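You operate a simulated robot arm through the tools that you are given. There is no shell and no other tool.

You are at the controls of a simulated robot arm. One attempt, no reset.

## Task
Take the orange level on the blue-legged table top and put it away on the optics bench top. Open the upper drawer of the grey console, put the blue level on the blue-legged table top away in the inside of the upper drawer of the grey console and shut the drawer again. Put the flat grey block labelled "G250" from the long beige table top on the yellow drilled plate and the flat grey block labelled "G290" on the blue drilled plate. Open the door of the dry box, take the purple holder and leave it on the floor of the dry box, then shut the door. Open the narrow drawer of the low rack. The order is free.

The check looks at the end state, three seconds after you hand in, the way a careful person would. Anything else that was tipped, shoved, dropped, spilled or broken makes it a failure.

## Robot
A 6-joint arm with a two-finger gripper on a trunk, on a base that drives. Base frame: it is fixed to the floor where the robot stands at the start and does not move with it; the origin is under the middle of the robot, x ahead of it, y to its left, z up. Readings come in m, degrees, newtons and seconds.
With the tool pointing down near the work surface it reaches from about 0.36 to 0.86 m from the robot's upright axis, wherever it stands. Its first joint turns from -166.0 to 166.0 degrees. Places, roughly: blue drilled plate (8x12x2 cm) [1.3, -0.6, 0.8]; blue level [1.25, -0.25, 0.75]; door of the dry box [0.6, 1.6, 1]; flat grey block [1, -1, 0.75]; floor of the dry box (24x24 cm) [0.78, 1.6, 0.92]; inside of the upper drawer of the grey console [-2.1, 4.7, 0.6]; narrow drawer of the low rack [-2.1, 1.9, 0.6]; optics bench top [-0.8, -0.1, 0.8]; orange level (9x3x3 cm) [1.2, 0, 0.8]; purple holder [1.25, -1, 0.75]; upper drawer of the grey console [-2, 4.7, 0.7]; yellow drilled plate (8x12x2 cm) [1.1, -1.3, 0.8]. Payload 2.45 kg.
The TCP is the grasp point between the finger pads, 0.02 m short of the fingertips. In the tool frame z runs along the fingers and y along their closing line. The gripper opens to 0.14 m. The gripper's body begins 0.168 m behind the TCP.
Orientation is that of the tool frame in the base frame, as [roll, pitch, yaw] about the fixed x, y, z axes, in that order (R = Rz(yaw) Ry(pitch) Rx(roll)). With the fingers straight down and closing along the base's y, the tool's x points along the base's -x, its y along +y and its z along -z.

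## Interface
- The arm moves only by the tool nudge_tool. Its argument "moves" is a list of rows, each an object of numbers (a shift or turn left out is 0, a gripper value left out holds the last): "x", "y", "z": the shift along the base's x, y, z in units of 250 mm (1.0 is 250 mm); "ax", "ay", "az": the turn, a rotation vector about the base's x, y, z in units of 60 degrees (1.0 is 60 degrees). In form: [{"x": .., "y": .., "z": .., "ax": .., "ay": .., "az": ..}, ...]. A call has 1 to 20 rows; each row is the pose to reach, as a shift and turn from the pose commanded when the call began. "hand" is the gripper command, from -1 (shut) to 1 (fully open), values between in proportion, set as the call begins (left out, the last holds). A call with a number of a shift or a turn outside -1 to 1 is refused whole. A row lasts 0.2 s, in which the tool goes at most 0.05 m and 8.6 degrees; a call with a longer step from one row to the next is refused whole, and so is a gripper value outside its range. A pose out of reach is approached as far as the arm can. The call stops where the force on the tool passes 40 N (or 10 N more than at its start, if that is more) or the arm is blocked; 0.2 s more then pass. The fingers move at their own pace (about 0.045 m/s each) and stop on an object; they squeeze with about 37 N. The grip force told is the motor's: it shows also when the fingers shut on nothing. Time passes only in rows, and 0.2 s behind the last, so rows that repeat a pose let the fingers close. The reply holds the time, the measured pose of the TCP, the force on the tool along the base axes, the opening and the grip force, in the units named above and with some noise, with the torque about the TCP (base axes, N m) and any sound that the robot's microphone picked up, and new pictures: "views" is both (left out), scene, wrist or none.
- Cameras (640 x 400 px; columns grow to the right, rows downward): "scene" is now at [0.0578, 0.0853, 1.8406]; the picture's right is [-0.76, -0.65, 0.00], its down [-0.53, 0.62, -0.58] and it looks along [0.37, -0.44, -0.82] (base axes); focal length 287 px, centre (320, 200). "wrist" rides on the gripper at [0.078, 0.011, -0.209] in the tool frame; the picture's right is [-0.14, 0.99, 0.00], its down [-0.92, -0.13, -0.37] and it looks along [-0.37, -0.05, 0.93] (tool axes); focal length 280 px, centre (320, 200). There is no depth. A picture from a camera that has moved, and an enlarged one, comes with that camera's place and axes in the base frame and with its lens.
- lift_body(by): slides the trunk up (or, below 0, down) by that many m; the arm and the scene camera ride with it, the base frame stays. It gives what a move gives, with no picture.
- roll_base(legs): drives the robot by 1 to 6 legs, each [ahead, left, turn to the left] in m, m and degrees, along the robot's own axes; the way and the turn of a leg run together, so that a leg with both is an arc; at most 1.5 m and 180 degrees a leg. The arm and the cameras ride along, it lands a little off, and it stops where it bumps. It gives what a move gives, and a new picture of the scene camera.
- pan_tilt(pan, tilt): turns the head with the scene camera to pan (to the left, within 143 degrees either way) and tilt (down, from -29 to 69), counted from straight ahead of the robot. It gives what a move gives, and a new picture of the scene camera.
- zoom(camera, box): a new picture of the part [left, top, right, bottom] of that camera's present view, enlarged. It takes no simulated time.
- finish_job(): hands the job in; it is judged then, once.

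Places have to be worked out from the pictures, the camera data and where the tool is seen. Open the gripper and draw the arm clear of the work before you hand the job in, unless the task says otherwise.

The tools are called as a command line: name --argument value ..., lists and objects as JSON in quotes. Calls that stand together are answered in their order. nudge_tool: Moves the arm, as the interface text tells. Its arguments: {"type":"object","properties":{"moves":{"type":"array"},"hand":{"type":"number"},"views":{"type":"string","enum":["both","scene","wrist","none"]}},"required":["moves"]} The other tools are called the same way: lift_body (by) slides the trunk up or down; roll_base (legs) drives the base; pan_tilt (pan, tilt) turns the head that bears the scene camera; zoom (camera, box) takes an enlarged picture of a part of a camera's view; finish_job () hands the job in.

At the start:

```text
time_s: 0.0
tcp_pos: [0.5711, 0.0746, 1.1076]
tool_rot: [180.0, 0.1, 180.0]
wrist_force: [0.2, 0.1, 0.4]
ft_torque: [0.0, 0.03, -0.02]
width: 0.14
finger_force: 0.2
trunk travel left (down, up): [-0.1, 0.13]
robot x, y, heading: [0.0044, -0.0042, 0.0]
head pan, tilt: [-49.8, 54.7]
```

scene: 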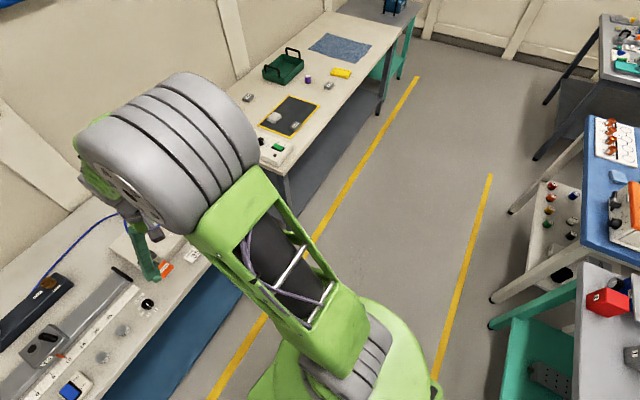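
wrist: 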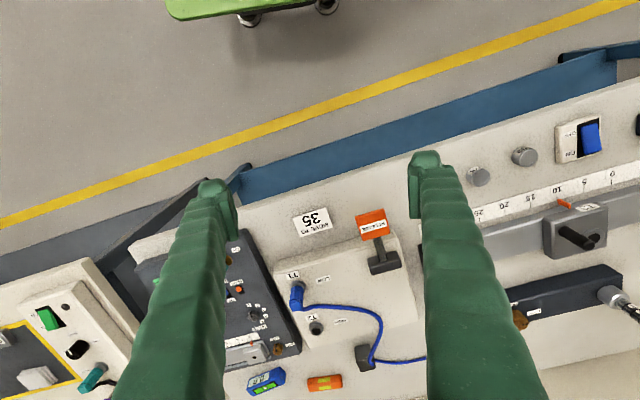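

The wrist picture shows the blue and the orange level near the instruments on the blue-legged table. I first look around with the head to learn the layout.

pan_tilt --pan 0 --tilt 35

pan_tilt --pan -60 --tilt 35

pan_tilt --pan 70 --tilt 30

pan_tilt --pan 135 --tilt 25

pan_tilt --pan -140 --tilt 40

```text
time_s: 1.2
tcp_pos: [0.5704, 0.0735, 1.1071]
tool_rot: [179.9, 0.0, 179.9]
wrist_force: [-0.2, 0.1, 0.3]
ft_torque: [0.0, 0.01, -0.01]
width: 0.1402
finger_force: 0.1
trunk travel left (down, up): [-0.1, 0.13]
robot x, y, heading: [-0.0002, 0.0, -0.1]
head pan, tilt: [0.0, 35.0]
camera scene: at [0.0991, 0.1405, 1.8684], right [0.0, -1.0, 0.0], down [-0.57, 0.0, -0.82], along [0.82, 0.0, -0.57], focal length 287 px, centre (320, 200)
```

scene: 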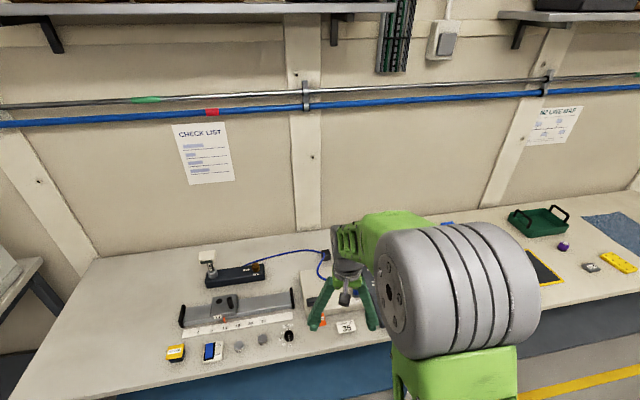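

```text
time_s: 2.5
tcp_pos: [0.5703, 0.0736, 1.1073]
tool_rot: [-179.9, 0.0, -179.9]
wrist_force: [-0.8, -0.1, -0.4]
ft_torque: [-0.01, 0.02, 0.0]
width: 0.1398
finger_force: 0.1
trunk travel left (down, up): [-0.1, 0.13]
robot x, y, heading: [-0.002, -0.0015, 0.3]
head pan, tilt: [-60.0, 35.0]
camera scene: at [0.0551, 0.0644, 1.8685], right [-0.87, -0.5, 0.0], down [-0.29, 0.5, -0.82], along [0.41, -0.71, -0.57], focal length 287 px, centre (320, 200)
```

scene: 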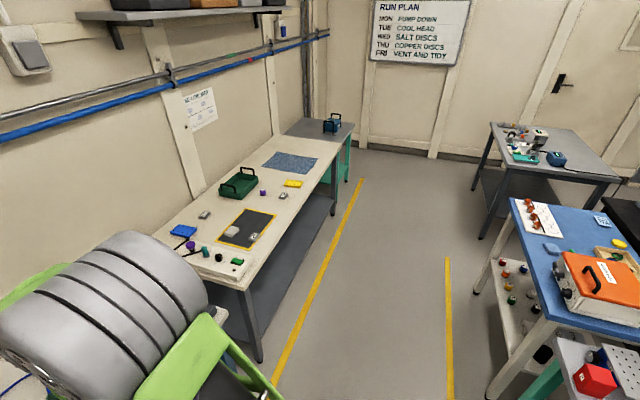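

```text
time_s: 4.6
tcp_pos: [0.5709, 0.0731, 1.1078]
tool_rot: [-180.0, 0.1, -180.0]
wrist_force: [0.5, -0.3, 0.3]
ft_torque: [-0.01, 0.0, -0.02]
width: 0.14
finger_force: 0.2
trunk travel left (down, up): [-0.1, 0.13]
robot x, y, heading: [-0.0016, 0.0025, -0.0]
head pan, tilt: [70.0, 30.0]
camera scene: at [0.042, 0.2256, 1.8762], right [0.94, -0.34, 0.0], down [-0.17, -0.47, -0.87], along [0.3, 0.81, -0.5], focal length 287 px, centre (320, 200)
```

scene: 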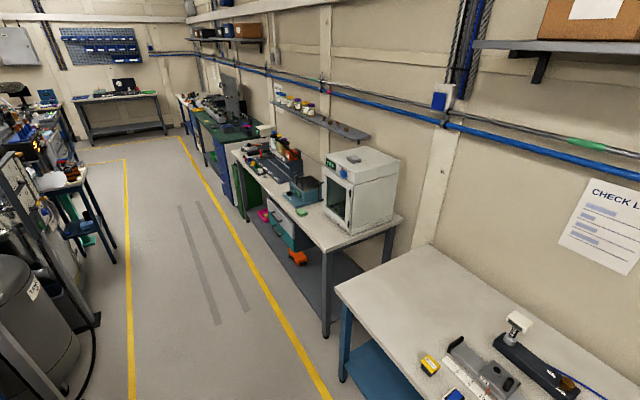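

```text
time_s: 6.0
tcp_pos: [0.57, 0.0748, 1.1078]
tool_rot: [-180.0, -0.1, -180.0]
wrist_force: [0.0, -0.4, -0.6]
ft_torque: [0.01, -0.01, 0.01]
width: 0.1401
finger_force: 0.1
trunk travel left (down, up): [-0.1, 0.13]
robot x, y, heading: [-0.0001, 0.0008, 0.0]
head pan, tilt: [135.0, 25.0]
camera scene: at [-0.0541, 0.2058, 1.8842], right [0.71, 0.71, 0.0], down [0.3, -0.3, -0.91], along [-0.64, 0.64, -0.42], focal length 287 px, centre (320, 200)
```

scene: 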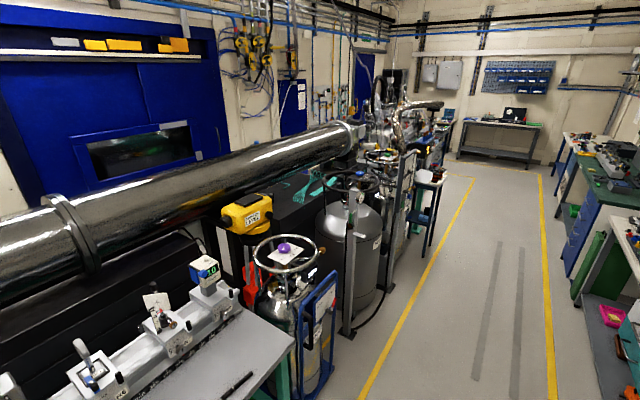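

```text
time_s: 9.8
tcp_pos: [0.5697, 0.0744, 1.1076]
tool_rot: [180.0, 0.0, 179.9]
wrist_force: [-0.2, 0.7, -0.5]
ft_torque: [-0.02, 0.03, 0.02]
width: 0.1399
finger_force: 0.0
trunk travel left (down, up): [-0.1, 0.13]
robot x, y, heading: [-0.0023, 0.0005, 0.1]
head pan, tilt: [-140.0, 40.0]
camera scene: at [-0.0541, 0.0859, 1.8609], right [-0.64, 0.77, 0.0], down [0.49, 0.41, -0.77], along [-0.59, -0.49, -0.64], focal length 287 px, centre (320, 200)
```

scene: 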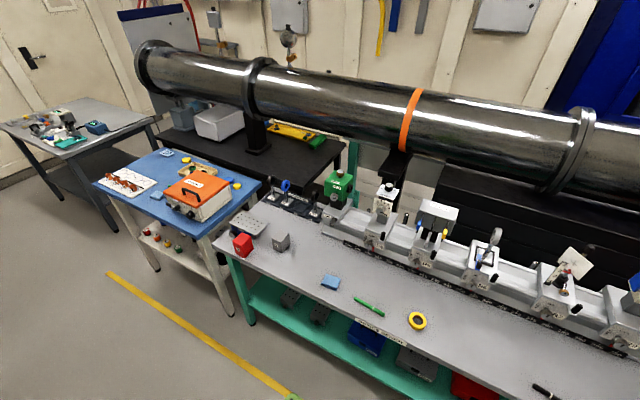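

The layout is clear in outline: beige table and blue-legged table ahead, dry box ahead left, optics bench behind. I look straight down to judge how near the base can get to the table.

pan_tilt --pan 30 --tilt 69

pan_tilt --pan -60 --tilt 60

```text
time_s: 12.3
tcp_pos: [0.5704, 0.0746, 1.1067]
tool_rot: [-180.0, 0.1, -180.0]
wrist_force: [-0.7, 0.0, -0.9]
ft_torque: [-0.01, -0.01, 0.02]
width: 0.1403
finger_force: 0.0
trunk travel left (down, up): [-0.1, 0.13]
robot x, y, heading: [0.0029, 0.0012, 0.1]
head pan, tilt: [30.0, 68.8]
camera scene: at [0.0594, 0.1685, 1.8248], right [0.5, -0.87, 0.0], down [-0.81, -0.47, -0.36], along [0.31, 0.18, -0.93], focal length 287 px, centre (320, 200)
```

scene: 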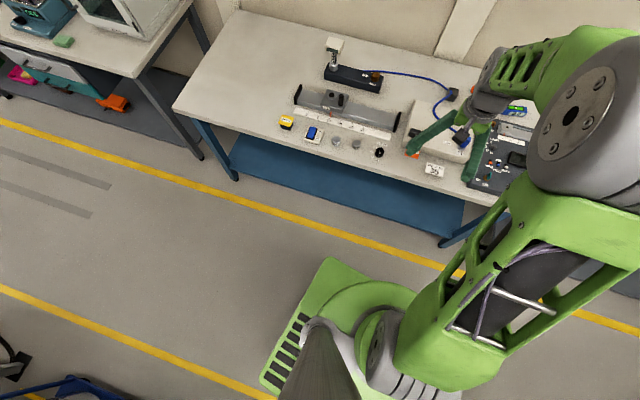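

```text
time_s: 14.0
tcp_pos: [0.5715, 0.0731, 1.1077]
tool_rot: [180.0, -0.1, -180.0]
wrist_force: [0.2, -0.3, 0.3]
ft_torque: [-0.01, 0.0, 0.01]
width: 0.14
finger_force: 0.1
trunk travel left (down, up): [-0.1, 0.13]
robot x, y, heading: [-0.0011, 0.004, -0.1]
head pan, tilt: [-60.0, 60.0]
camera scene: at [0.0444, 0.0829, 1.8342], right [-0.87, -0.5, 0.0], down [-0.43, 0.75, -0.5], along [0.25, -0.43, -0.87], focal length 287 px, centre (320, 200)
```

scene: 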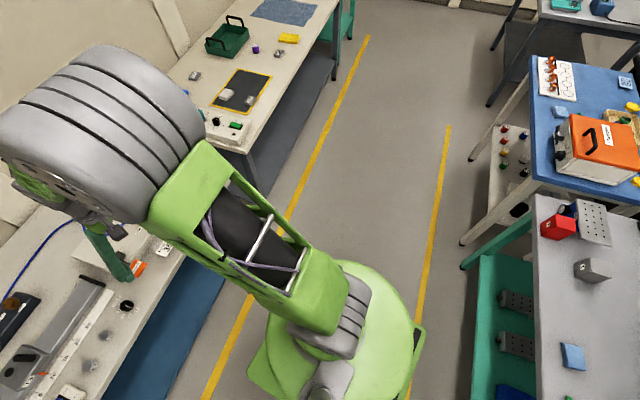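

The table fronts run about 11° skew to the base frame (aisle direction about [-0.19, 0.98]). I look more closely at the small objects to plan the grasps.

pan_tilt --pan -55 --tilt 45

zoom --camera "scene" --box '[150, 60, 390, 210]'

zoom --camera "wrist" --box '[120, 250, 400, 400]'

```text
time_s: 14.8
tcp_pos: [0.5706, 0.0739, 1.1079]
tool_rot: [179.9, 0.0, -179.9]
wrist_force: [-0.1, 0.7, 0.4]
ft_torque: [-0.05, 0.04, -0.03]
width: 0.1401
finger_force: 0.0
trunk travel left (down, up): [-0.1, 0.13]
robot x, y, heading: [0.0029, -0.0016, 0.2]
head pan, tilt: [-55.0, 45.0]
camera scene: at [0.0576, 0.074, 1.8536], right [-0.82, -0.57, 0.0], down [-0.41, 0.58, -0.71], along [0.41, -0.58, -0.71], focal length 287 px, centre (320, 200)
```

scene: 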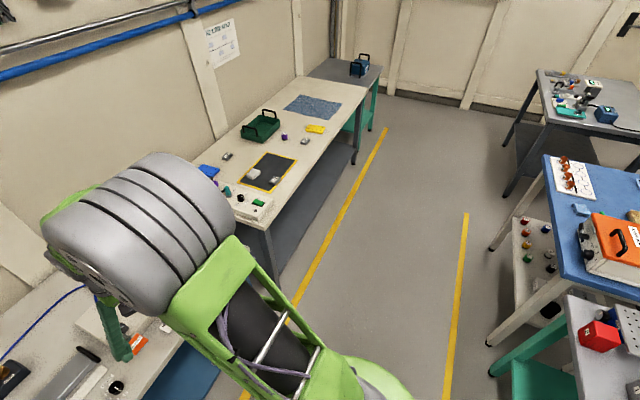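

```text
2.67 times, centred on (270, 135) of scene
camera zoom: at [0.0576, 0.074, 1.8536], right [-0.82, -0.57, 0.0], down [-0.41, 0.58, -0.71], along [0.41, -0.58, -0.71], focal length 765 px, centre (453, 373)
```

zoom: 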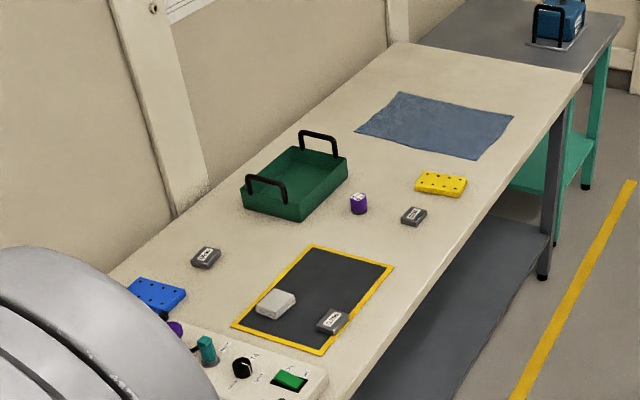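

```text
2.29 times, centred on (260, 325) of wrist
camera zoom: at [0.4928, 0.0851, 1.3161], right [0.14, 0.99, 0.0], down [0.92, -0.13, 0.37], along [0.37, -0.05, -0.93], focal length 641 px, centre (457, -86)
```

zoom: 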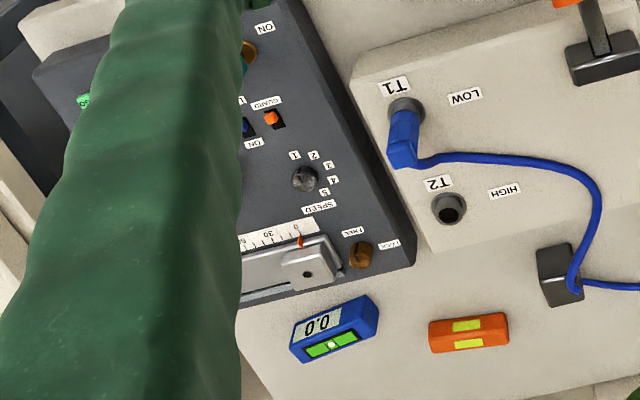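

Three labelled grey blocks stand on the beige table. I zoom further to read the labels.

zoom --camera "scene" --box '[212, 145, 252, 170]'

zoom --camera "scene" --box '[290, 125, 330, 150]'

zoom --camera "scene" --box '[240, 155, 304, 195]'

```text
16.00 times, centred on (232, 158) of scene
camera zoom: at [0.0576, 0.074, 1.8536], right [-0.82, -0.57, 0.0], down [-0.41, 0.58, -0.71], along [0.41, -0.58, -0.71], focal length 4590 px, centre (1728, 880)
```

zoom: 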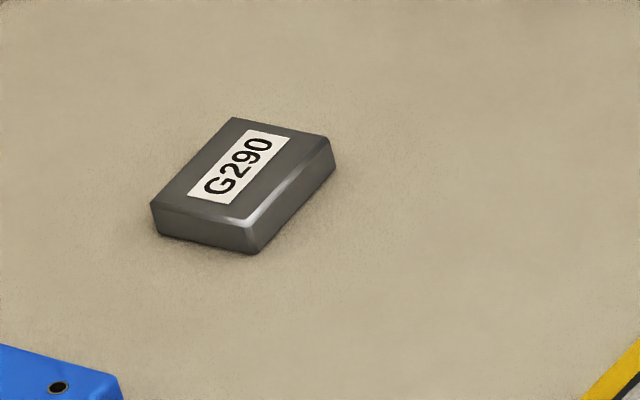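

```text
16.00 times, centred on (310, 138) of scene
camera zoom: at [0.0576, 0.074, 1.8536], right [-0.82, -0.57, 0.0], down [-0.41, 0.58, -0.71], along [0.41, -0.58, -0.71], focal length 4590 px, centre (480, 1200)
```

zoom: 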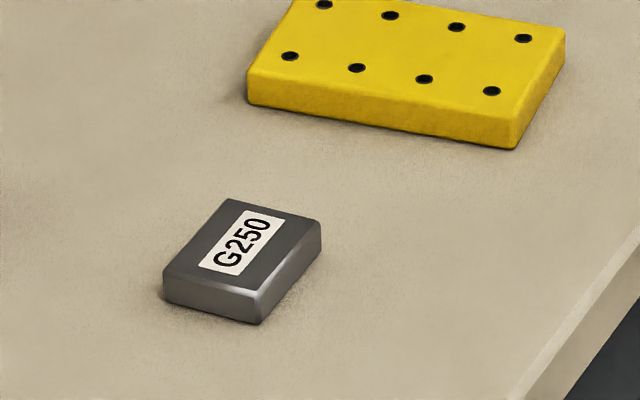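

```text
10.00 times, centred on (272, 175) of scene
camera zoom: at [0.0576, 0.074, 1.8536], right [-0.82, -0.57, 0.0], down [-0.41, 0.58, -0.71], along [0.41, -0.58, -0.71], focal length 2869 px, centre (800, 450)
```

zoom: 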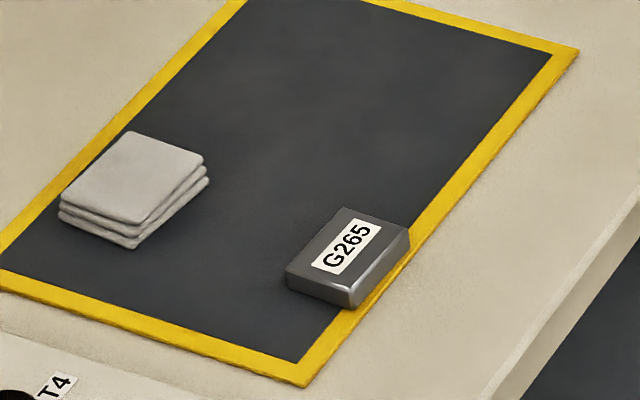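

G250 is near [1.08, -1.22], G290 near [1.39, -0.80], and the holder near [1.23, -1.18]. To gain reach I turn the base so the tables lie on its right (narrow) side, heading about 101°.

roll_base --legs '[[0, 0, 101.2]]'

```text
time_s: 19.4
tcp_pos: [-0.1877, 0.5441, 1.1072]
tool_rot: [180.0, 0.0, -78.3]
wrist_force: [-0.4, -0.1, 0.4]
ft_torque: [0.0, 0.02, -0.04]
width: 0.1401
finger_force: 0.1
trunk travel left (down, up): [-0.1, 0.13]
robot x, y, heading: [-0.0021, -0.0004, 102.0]
head pan, tilt: [-55.0, 45.0]
camera scene: at [-0.0825, 0.0411, 1.8536], right [0.73, -0.69, 0.0], down [-0.48, -0.51, -0.71], along [0.48, 0.51, -0.71], focal length 287 px, centre (320, 200)
```

scene: 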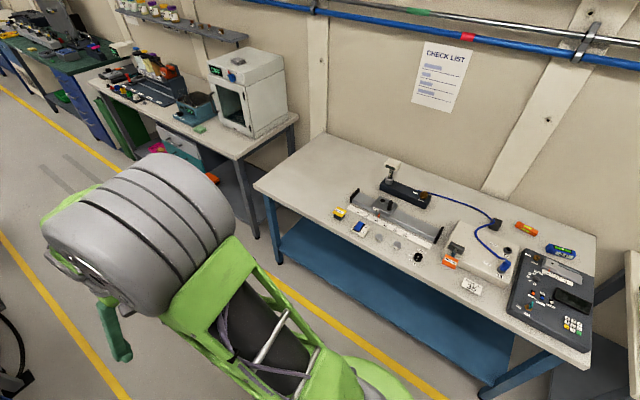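

The view over the table is now free. I zoom in on the levels to place them precisely.

zoom --camera "scene" --box '[496, 205, 592, 265]'

pan_tilt --pan -110 --tilt 45

pan_tilt --pan -90 --tilt 69

```text
6.67 times, centred on (544, 235) of scene
camera zoom: at [-0.0825, 0.0411, 1.8536], right [0.73, -0.69, 0.0], down [-0.48, -0.51, -0.71], along [0.48, 0.51, -0.71], focal length 1913 px, centre (-1173, -33)
```

zoom: 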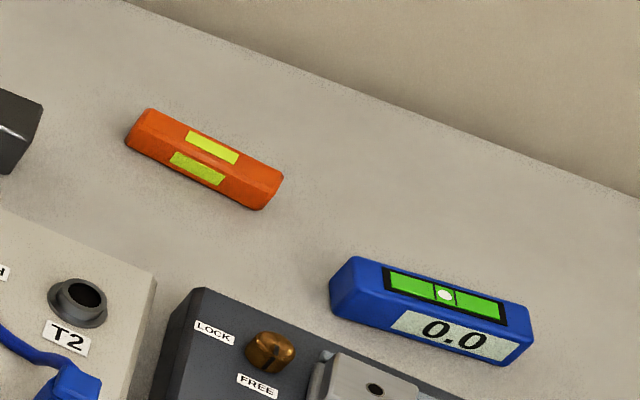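

```text
time_s: 20.7
tcp_pos: [-0.1874, 0.5445, 1.1078]
tool_rot: [-180.0, 0.0, -78.3]
wrist_force: [-0.2, 0.2, 0.2]
ft_torque: [-0.01, 0.01, 0.03]
width: 0.1401
finger_force: 0.1
trunk travel left (down, up): [-0.1, 0.13]
robot x, y, heading: [0.0019, -0.0022, 101.6]
head pan, tilt: [-110.0, 45.0]
camera scene: at [-0.0577, -0.0297, 1.8536], right [-0.14, -0.99, 0.0], down [-0.7, 0.1, -0.71], along [0.7, -0.1, -0.71], focal length 287 px, centre (320, 200)
```

scene: 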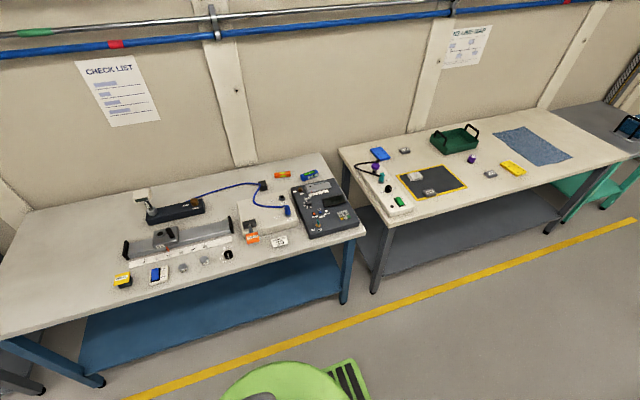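

```text
time_s: 21.6
tcp_pos: [-0.1876, 0.5428, 1.1081]
tool_rot: [-179.9, 0.1, -78.3]
wrist_force: [-0.4, 0.2, -0.2]
ft_torque: [0.01, -0.03, 0.02]
width: 0.1398
finger_force: 0.1
trunk travel left (down, up): [-0.1, 0.13]
robot x, y, heading: [-0.0018, 0.0004, 101.6]
head pan, tilt: [-90.0, 68.8]
camera scene: at [-0.0833, -0.0067, 1.8248], right [0.2, -0.98, 0.0], down [-0.91, -0.19, -0.36], along [0.36, 0.07, -0.93], focal length 287 px, centre (320, 200)
```

scene: 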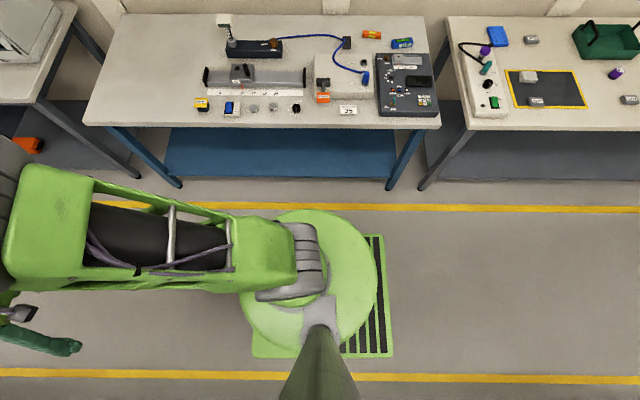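

The base's right side is about 0.27 m from its axis and the table front about 0.68 m away. I back up along the aisle to stand opposite the beige table before swinging the arm over.

roll_base --legs '[[-1.02, 0, -0.6]]'

```text
time_s: 26.7
tcp_pos: [0.0155, -0.4358, 1.1079]
tool_rot: [-180.0, -0.1, -79.6]
wrist_force: [-0.1, 0.2, -0.8]
ft_torque: [-0.01, -0.01, 0.01]
width: 0.1397
finger_force: 0.1
trunk travel left (down, up): [-0.1, 0.13]
robot x, y, heading: [0.192, -0.9847, 100.3]
head pan, tilt: [-90.0, 68.8]
camera scene: at [0.108, -0.9878, 1.8248], right [0.18, -0.98, 0.0], down [-0.92, -0.17, -0.36], along [0.36, 0.07, -0.93], focal length 287 px, centre (320, 200)
```

scene: 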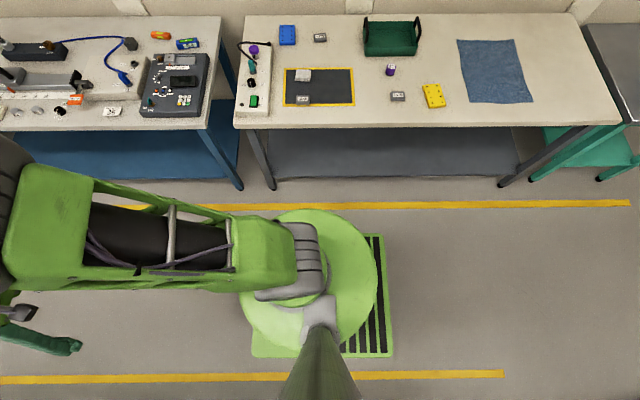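

Heading is about 100.4° and the beige table is fully in view. I zoom in to fix the positions of the blocks, plates and holder.

zoom --camera "scene" --box '[270, 10, 462, 130]'

```text
3.33 times, centred on (366, 70) of scene
camera zoom: at [0.108, -0.9878, 1.8248], right [0.18, -0.98, 0.0], down [-0.92, -0.17, -0.36], along [0.36, 0.07, -0.93], focal length 956 px, centre (167, 633)
```

zoom: 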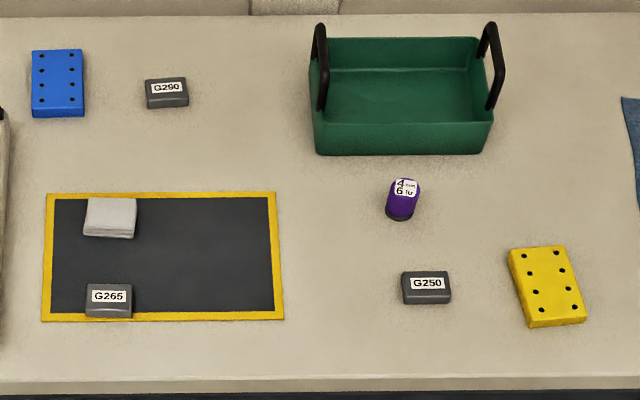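

Blocks: G290 lies about 1.20 m and G250 about 0.84 m to the right of the robot axis; table front about 0.69 m. I swing the arm from ahead to the right side in arcs at z 1.1, well above the table.

nudge_tool --moves '[{"x": 0.186, "y": 0.051, "az": -0.08}, {"x": 0.376, "y": 0.087, "az": -0.16}, {"x": 0.569, "y": 0.106, "az": -0.24}, {"x": 0.762, "y": 0.11, "az": -0.32}, {"x": 0.955, "y": 0.097, "az": -0.4}]' --views "none"

nudge_tool --moves '[{"x": 0.191, "y": -0.029, "az": -0.08}, {"x": 0.379, "y": -0.074, "az": -0.16}, {"x": 0.563, "y": -0.134, "az": -0.24}, {"x": 0.741, "y": -0.21, "az": -0.32}, {"x": 0.912, "y": -0.3, "az": -0.4}]' --views "scene"

```text
time_s: 27.9
tcp_pos: [0.2569, -0.4098, 1.1056]
tool_rot: [-180.0, 0.0, -103.7]
wrist_force: [-0.1, 0.6, 0.1]
ft_torque: [-0.01, 0.05, -0.01]
width: 0.1403
finger_force: 0.1
trunk travel left (down, up): [-0.1, 0.13]
robot x, y, heading: [0.1893, -0.9844, 100.5]
head pan, tilt: [-90.0, 68.8]
```

```text
time_s: 29.1
tcp_pos: [0.4888, -0.4881, 1.107]
tool_rot: [179.9, 0.0, -127.7]
wrist_force: [-1.2, -0.3, 0.1]
ft_torque: [0.0, 0.01, 0.02]
width: 0.1401
finger_force: 0.0
trunk travel left (down, up): [-0.1, 0.13]
robot x, y, heading: [0.1888, -0.9839, 100.3]
head pan, tilt: [-90.0, 68.8]
camera scene: at [0.1086, -0.9879, 1.8248], right [0.18, -0.98, 0.0], down [-0.92, -0.17, -0.36], along [0.36, 0.07, -0.93], focal length 287 px, centre (320, 200)
```

scene: 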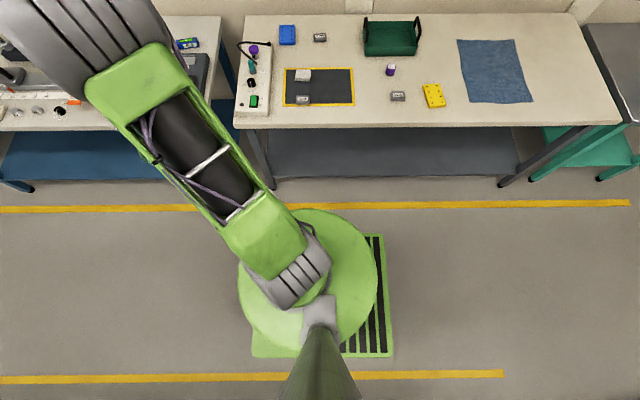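

The swing goes as planned. I finish the arc toward the right side.

nudge_tool --moves '[{"x": 0.163, "y": -0.104, "az": -0.08}, {"x": 0.316, "y": -0.222, "az": -0.16}, {"x": 0.46, "y": -0.352, "az": -0.24}, {"x": 0.592, "y": -0.493, "az": -0.32}, {"x": 0.711, "y": -0.645, "az": -0.4}, {"x": 0.818, "y": -0.806, "az": -0.48}]' --views "none"

nudge_tool --moves '[{"x": 0.089, "y": -0.163, "az": -0.077}, {"x": 0.162, "y": -0.324, "az": -0.15}, {"x": 0.219, "y": -0.483, "az": -0.22}]' --views "both"

```text
time_s: 30.5
tcp_pos: [0.6883, -0.6865, 1.1086]
tool_rot: [-180.0, 0.0, -156.5]
wrist_force: [0.3, 0.2, 0.3]
ft_torque: [0.04, 0.06, -0.04]
width: 0.1399
finger_force: 0.1
trunk travel left (down, up): [-0.1, 0.13]
robot x, y, heading: [0.1913, -0.9826, 100.4]
head pan, tilt: [-90.0, 68.8]
```

```text
time_s: 31.3
tcp_pos: [0.7433, -0.807, 1.1053]
tool_rot: [180.0, 0.0, -169.7]
wrist_force: [0.1, -0.2, -0.4]
ft_torque: [-0.01, 0.01, -0.03]
width: 0.1398
finger_force: 0.0
trunk travel left (down, up): [-0.1, 0.13]
robot x, y, heading: [0.1878, -0.9864, 100.2]
head pan, tilt: [-90.0, 68.8]
camera scene: at [0.1082, -0.9881, 1.8248], right [0.18, -0.98, 0.0], down [-0.92, -0.17, -0.36], along [0.36, 0.07, -0.93], focal length 287 px, centre (320, 200)
camera wrist: at [0.6644, -0.8096, 1.3148], right [-0.04, 1.0, 0.0], down [0.93, 0.04, 0.37], along [0.37, 0.02, -0.93], focal length 280 px, centre (320, 200)
```

scene: 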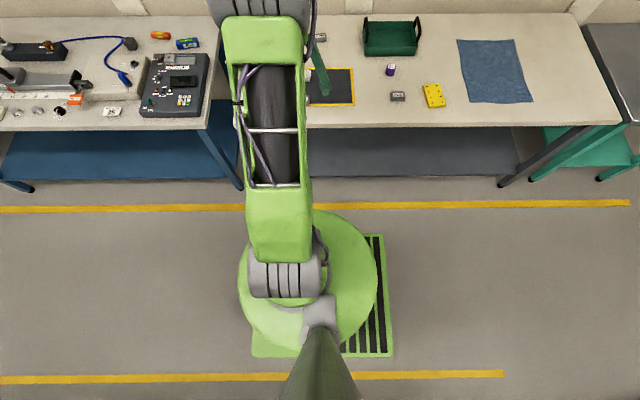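
wrist: 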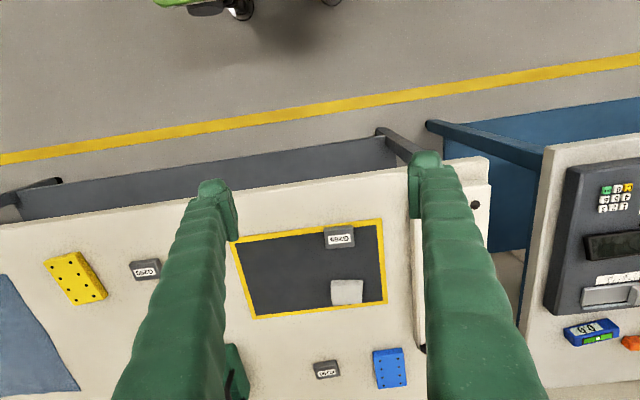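

The arm now points over the beige table. I drive sideways toward the table by 0.36 m, a little ahead, and correct the heading.

roll_base --legs '[[0.06, -0.36, 0.8]]'

```text
time_s: 35.0
tcp_pos: [1.0813, -0.6789, 1.1056]
tool_rot: [180.0, 0.0, -169.4]
wrist_force: [-0.1, 0.5, 0.0]
ft_torque: [0.0, 0.02, -0.01]
width: 0.1399
finger_force: 0.0
trunk travel left (down, up): [-0.1, 0.13]
robot x, y, heading: [0.5314, -0.8618, 100.8]
head pan, tilt: [-90.0, 68.8]
camera scene: at [0.4472, -0.8644, 1.8248], right [0.18, -0.98, 0.0], down [-0.92, -0.17, -0.36], along [0.36, 0.07, -0.93], focal length 287 px, centre (320, 200)
```

scene: 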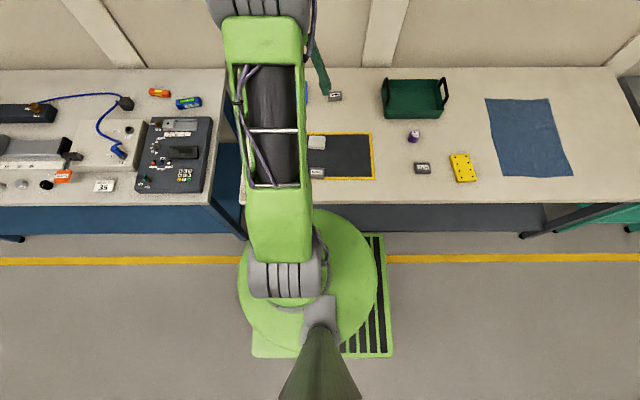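

The table edge is now about 0.32 m from the axis, some 4 cm clear of the base. I look through the wrist camera for G290 and the blue plate.

zoom --camera "wrist" --box '[0, 0, 640, 400]'

zoom --camera "scene" --box '[290, 70, 482, 190]'

```text
1.00 times, centred on (320, 200) of wrist (not enlarged: the box is as wide or as high as the picture)
camera zoom: at [1.0025, -0.6831, 1.3149], right [-0.05, 1.0, 0.0], down [0.93, 0.04, 0.37], along [0.37, 0.02, -0.93], focal length 280 px, centre (320, 200)
```

zoom: 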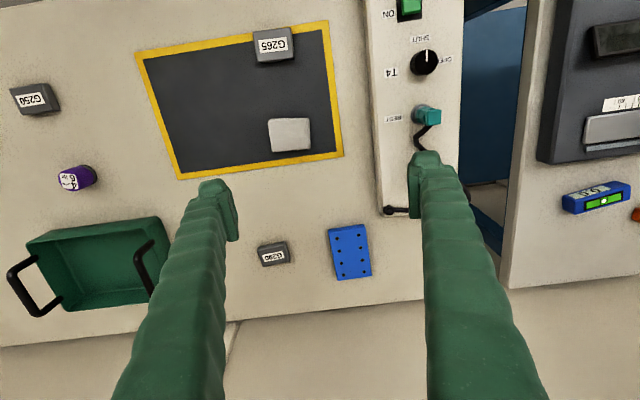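

```text
3.33 times, centred on (386, 130) of scene
camera zoom: at [0.4472, -0.8644, 1.8248], right [0.18, -0.98, 0.0], down [-0.92, -0.17, -0.36], along [0.36, 0.07, -0.93], focal length 956 px, centre (100, 433)
```

zoom: 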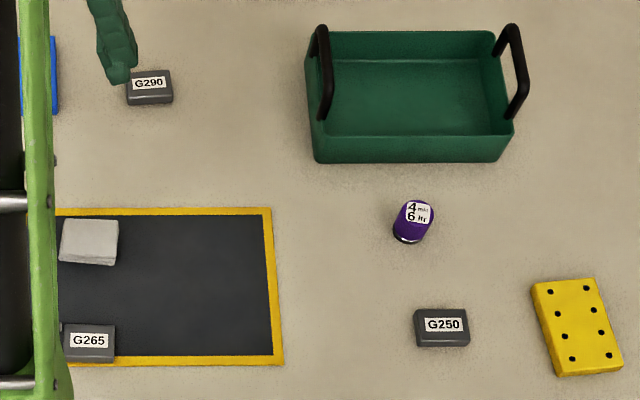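

G290 works out at about [1.356, -0.768] from both cameras. I move above it in steps (staying at z≈1.0) and then check the alignment.

nudge_tool --moves '[{"x": 0.19, "y": -0.06}, {"x": 0.38, "y": -0.12}, {"x": 0.57, "y": -0.18}, {"x": 0.76, "y": -0.24}, {"x": 0.92, "y": -0.3}]' --views "none"

nudge_tool --moves '[{"x": 0.05, "y": -0.02, "z": -0.19}, {"x": 0.1, "y": -0.04, "z": -0.38}, {"x": 0.15, "y": -0.05, "z": -0.57}, {"x": 0.18, "y": -0.056, "z": -0.72}]' --views "both"

```text
time_s: 36.2
tcp_pos: [1.3109, -0.7546, 1.1031]
tool_rot: [180.0, -0.3, -169.4]
wrist_force: [2.8, 1.0, 6.6]
ft_torque: [-0.03, 0.41, 0.01]
width: 0.1398
finger_force: 0.1
trunk travel left (down, up): [-0.1, 0.13]
robot x, y, heading: [0.5297, -0.8601, 100.5]
head pan, tilt: [-90.0, 68.8]
```

```text
time_s: 37.2
tcp_pos: [1.32, -0.7662, 0.9416]
tool_rot: [-180.0, 0.1, -169.4]
wrist_force: [0.0, 0.4, 0.9]
ft_torque: [-0.03, -0.08, 0.02]
width: 0.1402
finger_force: 0.1
out of reach, approached as far as the arm can: row 1, 2, 3, 4
trunk travel left (down, up): [-0.1, 0.13]
robot x, y, heading: [0.5335, -0.8611, 100.5]
head pan, tilt: [-90.0, 68.8]
camera scene: at [0.446, -0.8647, 1.8248], right [0.18, -0.98, 0.0], down [-0.92, -0.17, -0.36], along [0.36, 0.07, -0.93], focal length 287 px, centre (320, 200)
camera wrist: at [1.2416, -0.7699, 1.1508], right [-0.05, 1.0, 0.0], down [0.93, 0.04, 0.37], along [0.37, 0.02, -0.93], focal length 280 px, centre (320, 200)
```

scene: 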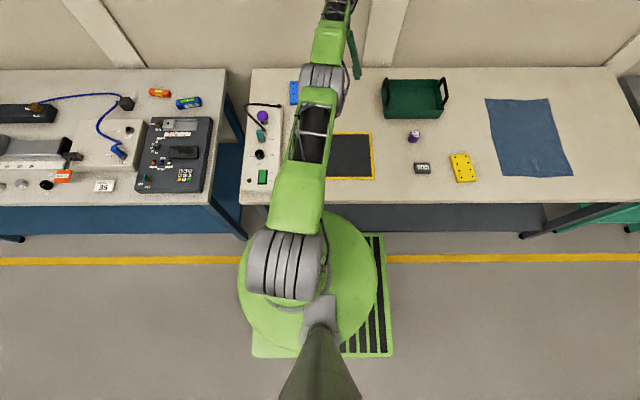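
wrist: 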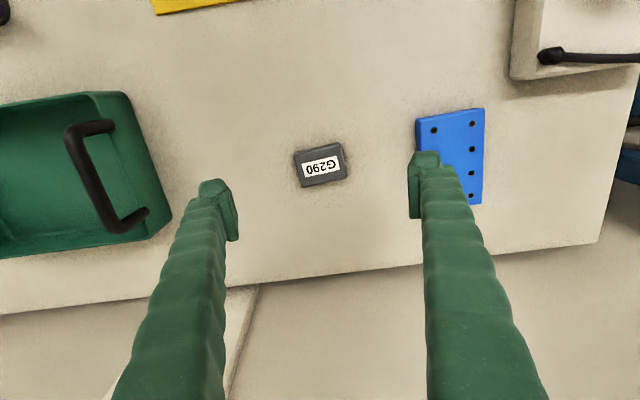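

The arm runs short of reach at this height, but the reach grows lower down; G290 re-measured is about [1.342, -0.765]. I zoom in the wrist picture to get its orientation.

zoom --camera "wrist" --box '[272, 130, 368, 190]'

zoom --camera "wrist" --box '[380, 90, 540, 190]'

```text
6.67 times, centred on (320, 160) of wrist
camera zoom: at [1.2416, -0.7699, 1.1508], right [-0.05, 1.0, 0.0], down [0.93, 0.04, 0.37], along [0.37, 0.02, -0.93], focal length 1869 px, centre (320, 467)
```

zoom: 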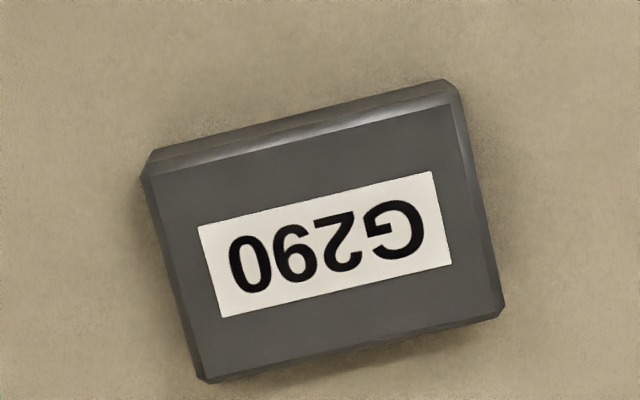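

```text
4.00 times, centred on (460, 140) of wrist
camera zoom: at [1.2416, -0.7699, 1.1508], right [-0.05, 1.0, 0.0], down [0.93, 0.04, 0.37], along [0.37, 0.02, -0.93], focal length 1122 px, centre (-240, 440)
```

zoom: 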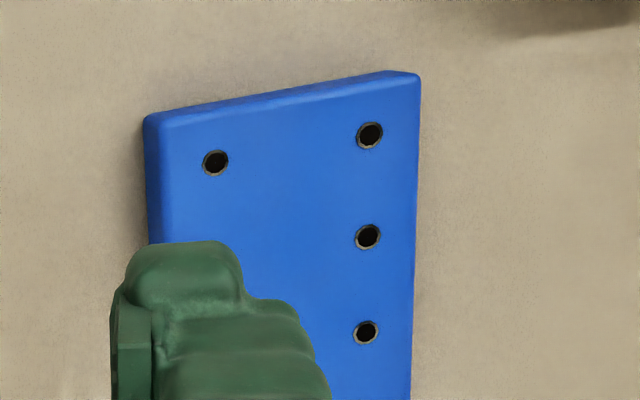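

G290's top is about 6.3×4.5 cm, centred near [1.343, -0.7625], long axis at 105.8°; I rotate the tool by +5° and go down to z≈0.86.

nudge_tool --moves '[{"x": -0.04, "y": 0.015, "z": -0.1, "az": 0.05}, {"x": -0.052, "y": 0.022, "z": -0.26, "az": 0.087}, {"x": -0.052, "y": 0.022, "z": -0.26, "az": 0.087}]' --views "both"

```text
time_s: 38.0
tcp_pos: [1.3095, -0.76, 0.8765]
tool_rot: [180.0, 0.0, -164.1]
wrist_force: [-1.1, -0.3, 0.7]
ft_torque: [0.02, 0.05, -0.01]
width: 0.1399
finger_force: 0.0
trunk travel left (down, up): [-0.1, 0.13]
robot x, y, heading: [0.5296, -0.8578, 100.8]
head pan, tilt: [-90.0, 68.8]
camera scene: at [0.4472, -0.8645, 1.8248], right [0.18, -0.98, 0.0], down [-0.92, -0.17, -0.36], along [0.36, 0.07, -0.93], focal length 287 px, centre (320, 200)
camera wrist: at [1.2312, -0.7711, 1.0846], right [-0.14, 0.99, 0.0], down [0.92, 0.13, 0.37], along [0.37, 0.05, -0.93], focal length 280 px, centre (320, 200)
```

scene: 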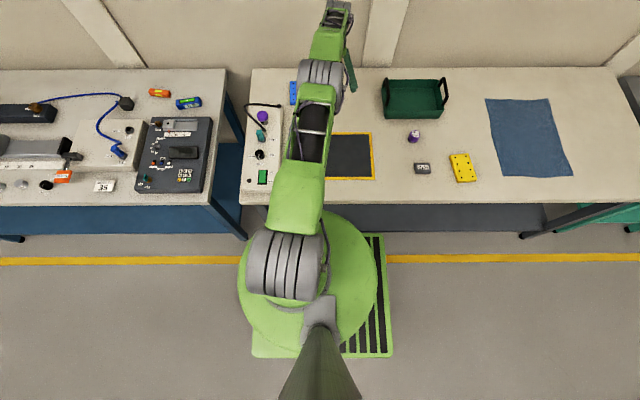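
wrist: 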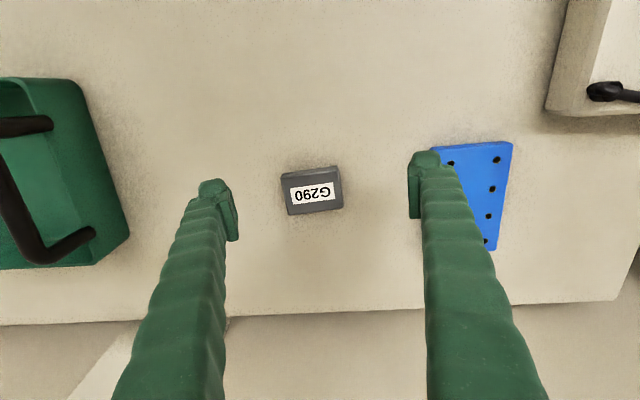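

The commanded pose was clamped earlier, so I now shift +3.3 cm in x onto the block and descend to z≈0.80 to test the reach.

nudge_tool --moves '[{"x": 0.07, "y": -0.008, "z": -0.15}, {"x": 0.134, "y": -0.014, "z": -0.26}, {"x": 0.134, "y": -0.014, "z": -0.26}]' --views "wrist"

```text
time_s: 38.8
tcp_pos: [1.3075, -0.7646, 0.8289]
tool_rot: [-180.0, 0.0, -164.2]
wrist_force: [-0.1, 0.4, -0.3]
ft_torque: [-0.01, -0.04, 0.02]
width: 0.1401
finger_force: 0.0
out of reach, approached as far as the arm can: row 1, 2, 3
trunk travel left (down, up): [-0.1, 0.13]
robot x, y, heading: [0.5316, -0.8635, 100.8]
head pan, tilt: [-90.0, 68.8]
camera wrist: at [1.2306, -0.7762, 1.0374], right [-0.14, 0.99, 0.0], down [0.92, 0.13, 0.37], along [0.36, 0.05, -0.93], focal length 280 px, centre (320, 200)
```

wrist: 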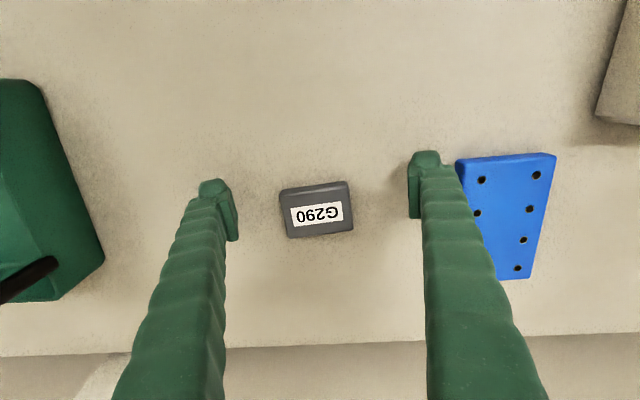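

The reach limit here is only ~0.78 m at this height, so I raise the tool and then lower the trunk by 0.1 m, to see whether the reach near the surface grows.

nudge_tool --moves '[{"z": 0.2}, {"z": 0.4}, {"z": 0.5}]' --views "none"

lift_body --by -0.1

nudge_tool --moves '[{"x": 0.08}, {"x": 0.144, "y": -0.002}, {"x": 0.144, "y": -0.002}]' --views "wrist"

```text
time_s: 39.6
tcp_pos: [1.3065, -0.7656, 0.9537]
tool_rot: [-180.0, 0.0, -164.3]
wrist_force: [0.3, -0.2, -0.1]
ft_torque: [0.01, -0.03, 0.0]
width: 0.1399
finger_force: 0.1
trunk travel left (down, up): [-0.1, 0.13]
robot x, y, heading: [0.5301, -0.8611, 100.4]
head pan, tilt: [-90.0, 68.8]
```

```text
time_s: 41.0
tcp_pos: [1.3072, -0.7658, 0.8541]
tool_rot: [-180.0, 0.0, -164.1]
wrist_force: [0.4, -0.7, -0.2]
ft_torque: [0.0, -0.01, -0.01]
width: 0.14
finger_force: 0.2
trunk travel left (down, up): [0.0, 0.23]
robot x, y, heading: [0.5268, -0.8578, 100.7]
head pan, tilt: [-90.0, 68.8]
```

```text
time_s: 41.8
tcp_pos: [1.3206, -0.7672, 0.8545]
tool_rot: [-180.0, 0.0, -164.2]
wrist_force: [-0.4, 0.0, -0.9]
ft_torque: [-0.01, 0.0, -0.03]
width: 0.1399
finger_force: 0.0
out of reach, approached as far as the arm can: row 1, 2, 3
trunk travel left (down, up): [0.0, 0.23]
robot x, y, heading: [0.5263, -0.8567, 100.3]
head pan, tilt: [-90.0, 68.8]
camera wrist: at [1.2425, -0.7773, 1.0631], right [-0.14, 0.99, 0.0], down [0.92, 0.13, 0.37], along [0.37, 0.05, -0.93], focal length 280 px, centre (320, 200)
```

wrist: 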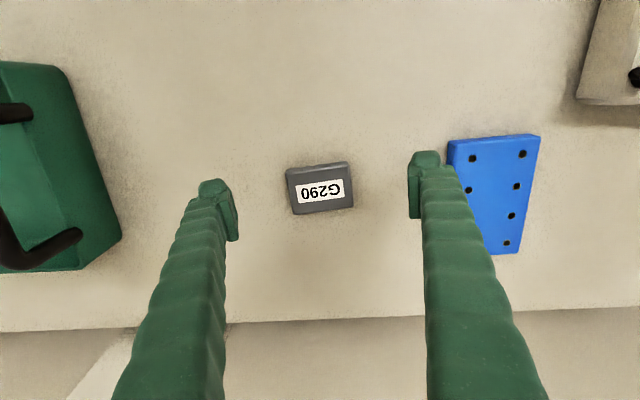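

The reach tops out near 0.80 m with the tool straight down. I tilt the tool 15° outward about the closing line (pads stay parallel to the block's end faces), which gains reach, and move over the block.

nudge_tool --moves '[{"ax": 0.034, "ay": -0.12}, {"ax": 0.068, "ay": -0.24}, {"ax": 0.068, "ay": -0.24, "x": 0.09, "y": 0.008}, {"ax": 0.068, "ay": -0.24, "x": 0.09, "y": 0.008}]' --views "wrist"

```text
time_s: 42.8
tcp_pos: [1.3426, -0.7658, 0.8531]
tool_rot: [-179.9, 15.0, -164.1]
wrist_force: [0.6, -0.3, -0.6]
ft_torque: [-0.02, 0.04, 0.02]
width: 0.14
finger_force: 0.1
trunk travel left (down, up): [0.0, 0.23]
robot x, y, heading: [0.5301, -0.8577, 100.7]
head pan, tilt: [-90.0, 68.8]
camera wrist: at [1.215, -0.79, 1.0353], right [-0.14, 0.99, 0.04], down [0.8, 0.09, 0.59], along [0.58, 0.11, -0.8], focal length 280 px, centre (320, 200)
```

wrist: 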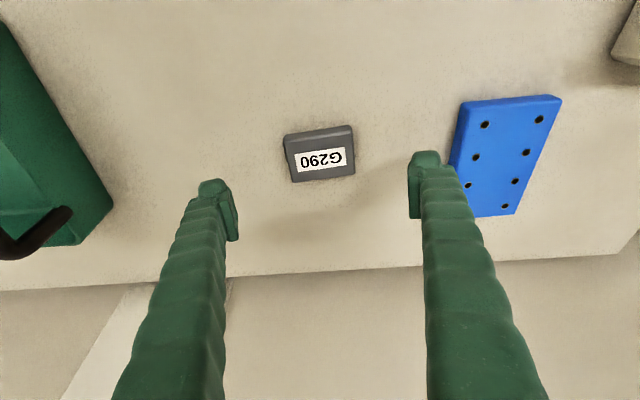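

Now the tool is over the block at z 0.853. I lower it to z≈0.80 and check.

nudge_tool --moves '[{"z": -0.1, "y": 0.008}, {"z": -0.2, "y": 0.012}, {"z": -0.212, "y": 0.012}]' --views "wrist"

```text
time_s: 43.5
tcp_pos: [1.3435, -0.7625, 0.8143]
tool_rot: [180.0, 15.7, -164.1]
wrist_force: [-12.2, -2.8, 22.2]
ft_torque: [1.16, 0.71, 1.15]
width: 0.1403
finger_force: 0.1
trunk travel left (down, up): [0.0, 0.23]
robot x, y, heading: [0.5272, -0.8611, 100.5]
head pan, tilt: [-90.0, 68.8]
stopped in row 3: the force on the tool passed its limit at 52 N (the readings are from after the stop); the commanded pose is now the measured one
camera wrist: at [1.2142, -0.7876, 0.9936], right [-0.14, 0.99, 0.04], down [0.79, 0.09, 0.6], along [0.59, 0.11, -0.8], focal length 280 px, centre (320, 200)
```

wrist: 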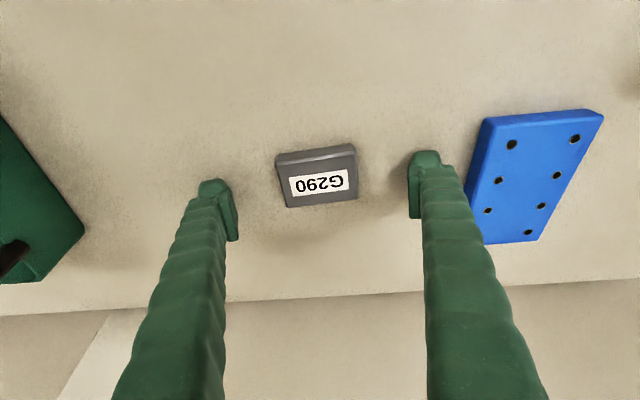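

Contact came at TCP z 0.814, so the table top is at about 0.79, higher than assumed; re-solving with both cameras puts G290 at [1.329, -0.767]. I raise slightly and re-centre.

nudge_tool --moves '[{"z": 0.04}, {"z": 0.05, "x": -0.058, "y": -0.018}, {"z": 0.05, "x": -0.058, "y": -0.018}]' --views "wrist"

```text
time_s: 44.3
tcp_pos: [1.3307, -0.7672, 0.821]
tool_rot: [-179.9, 15.4, -164.1]
wrist_force: [-0.5, 0.3, 0.3]
ft_torque: [-0.02, 0.0, 0.02]
width: 0.1399
finger_force: 0.0
trunk travel left (down, up): [0.0, 0.23]
robot x, y, heading: [0.5302, -0.861, 100.5]
head pan, tilt: [-90.0, 68.8]
camera wrist: at [1.2016, -0.7923, 1.0014], right [-0.14, 0.99, 0.04], down [0.79, 0.09, 0.6], along [0.59, 0.11, -0.8], focal length 280 px, centre (320, 200)
```

wrist: 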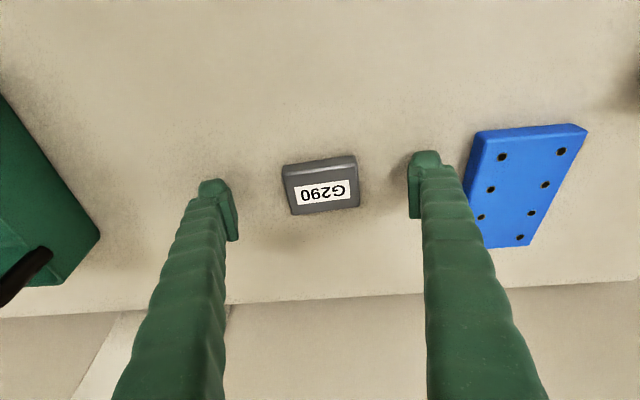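

The block sits centred between the fingers. I lower by 2 mm and close the gripper on it.

nudge_tool --moves '[{"x": -0.016, "z": -0.008}, {"x": -0.016, "z": -0.008}, {"x": -0.016, "z": -0.008}, {"x": -0.016, "z": -0.008}, {"x": -0.016, "z": -0.008}, {"x": -0.016, "z": -0.008}, {"x": -0.016, "z": -0.008}, {"x": -0.016, "z": -0.008}]' --hand -1 --views "wrist"

```text
time_s: 46.1
tcp_pos: [1.3268, -0.7667, 0.8219]
tool_rot: [-179.8, 15.7, -164.1]
wrist_force: [1.6, 5.1, 20.3]
ft_torque: [0.33, 0.1, -0.03]
width: 0.0588
finger_force: 37.7
trunk travel left (down, up): [0.0, 0.23]
robot x, y, heading: [0.5343, -0.8595, 100.7]
head pan, tilt: [-90.0, 68.8]
camera wrist: at [1.1974, -0.792, 1.0015], right [-0.14, 0.99, 0.03], down [0.79, 0.09, 0.6], along [0.59, 0.11, -0.8], focal length 280 px, centre (320, 200)
```

wrist: 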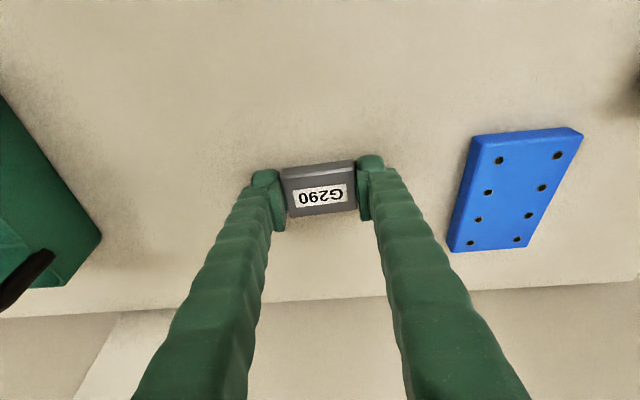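

G290 is gripped (width 5.9 cm). I lift it 6 cm and look again at the blue plate.

nudge_tool --moves '[{"z": 0.1}, {"z": 0.2}, {"z": 0.28}, {"z": 0.28}]' --views "wrist"

```text
time_s: 47.1
tcp_pos: [1.3259, -0.7666, 0.8893]
tool_rot: [-180.0, 15.3, -164.1]
wrist_force: [0.5, -0.6, -0.8]
ft_torque: [-0.01, 0.0, -0.03]
width: 0.0585
finger_force: 36.9
trunk travel left (down, up): [0.0, 0.23]
robot x, y, heading: [0.5364, -0.8562, 100.4]
head pan, tilt: [-90.0, 68.8]
camera wrist: at [1.1972, -0.792, 1.0694], right [-0.14, 0.99, 0.04], down [0.8, 0.09, 0.6], along [0.59, 0.11, -0.8], focal length 280 px, centre (320, 200)
```

wrist: 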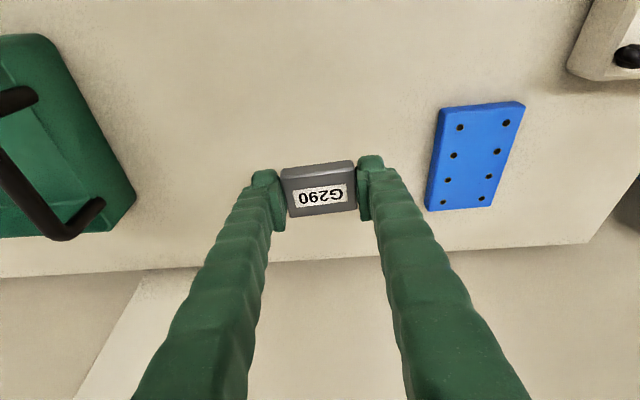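

The block is held firmly. I zoom on the blue plate for its corners.

zoom --camera "wrist" --box '[380, 85, 572, 205]'

```text
3.33 times, centred on (476, 145) of wrist
camera zoom: at [1.1972, -0.792, 1.0694], right [-0.14, 0.99, 0.04], down [0.8, 0.09, 0.6], along [0.59, 0.11, -0.8], focal length 935 px, centre (-200, 383)
```

zoom: 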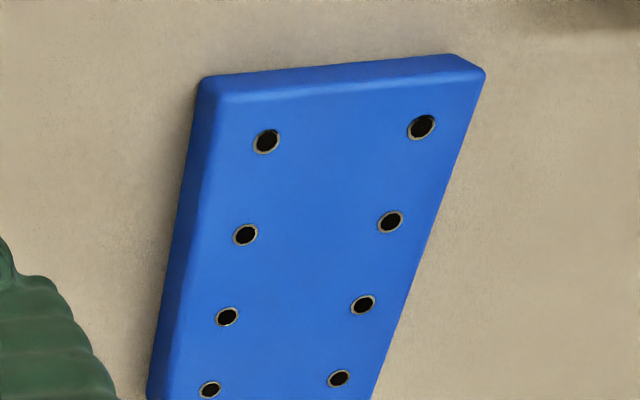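

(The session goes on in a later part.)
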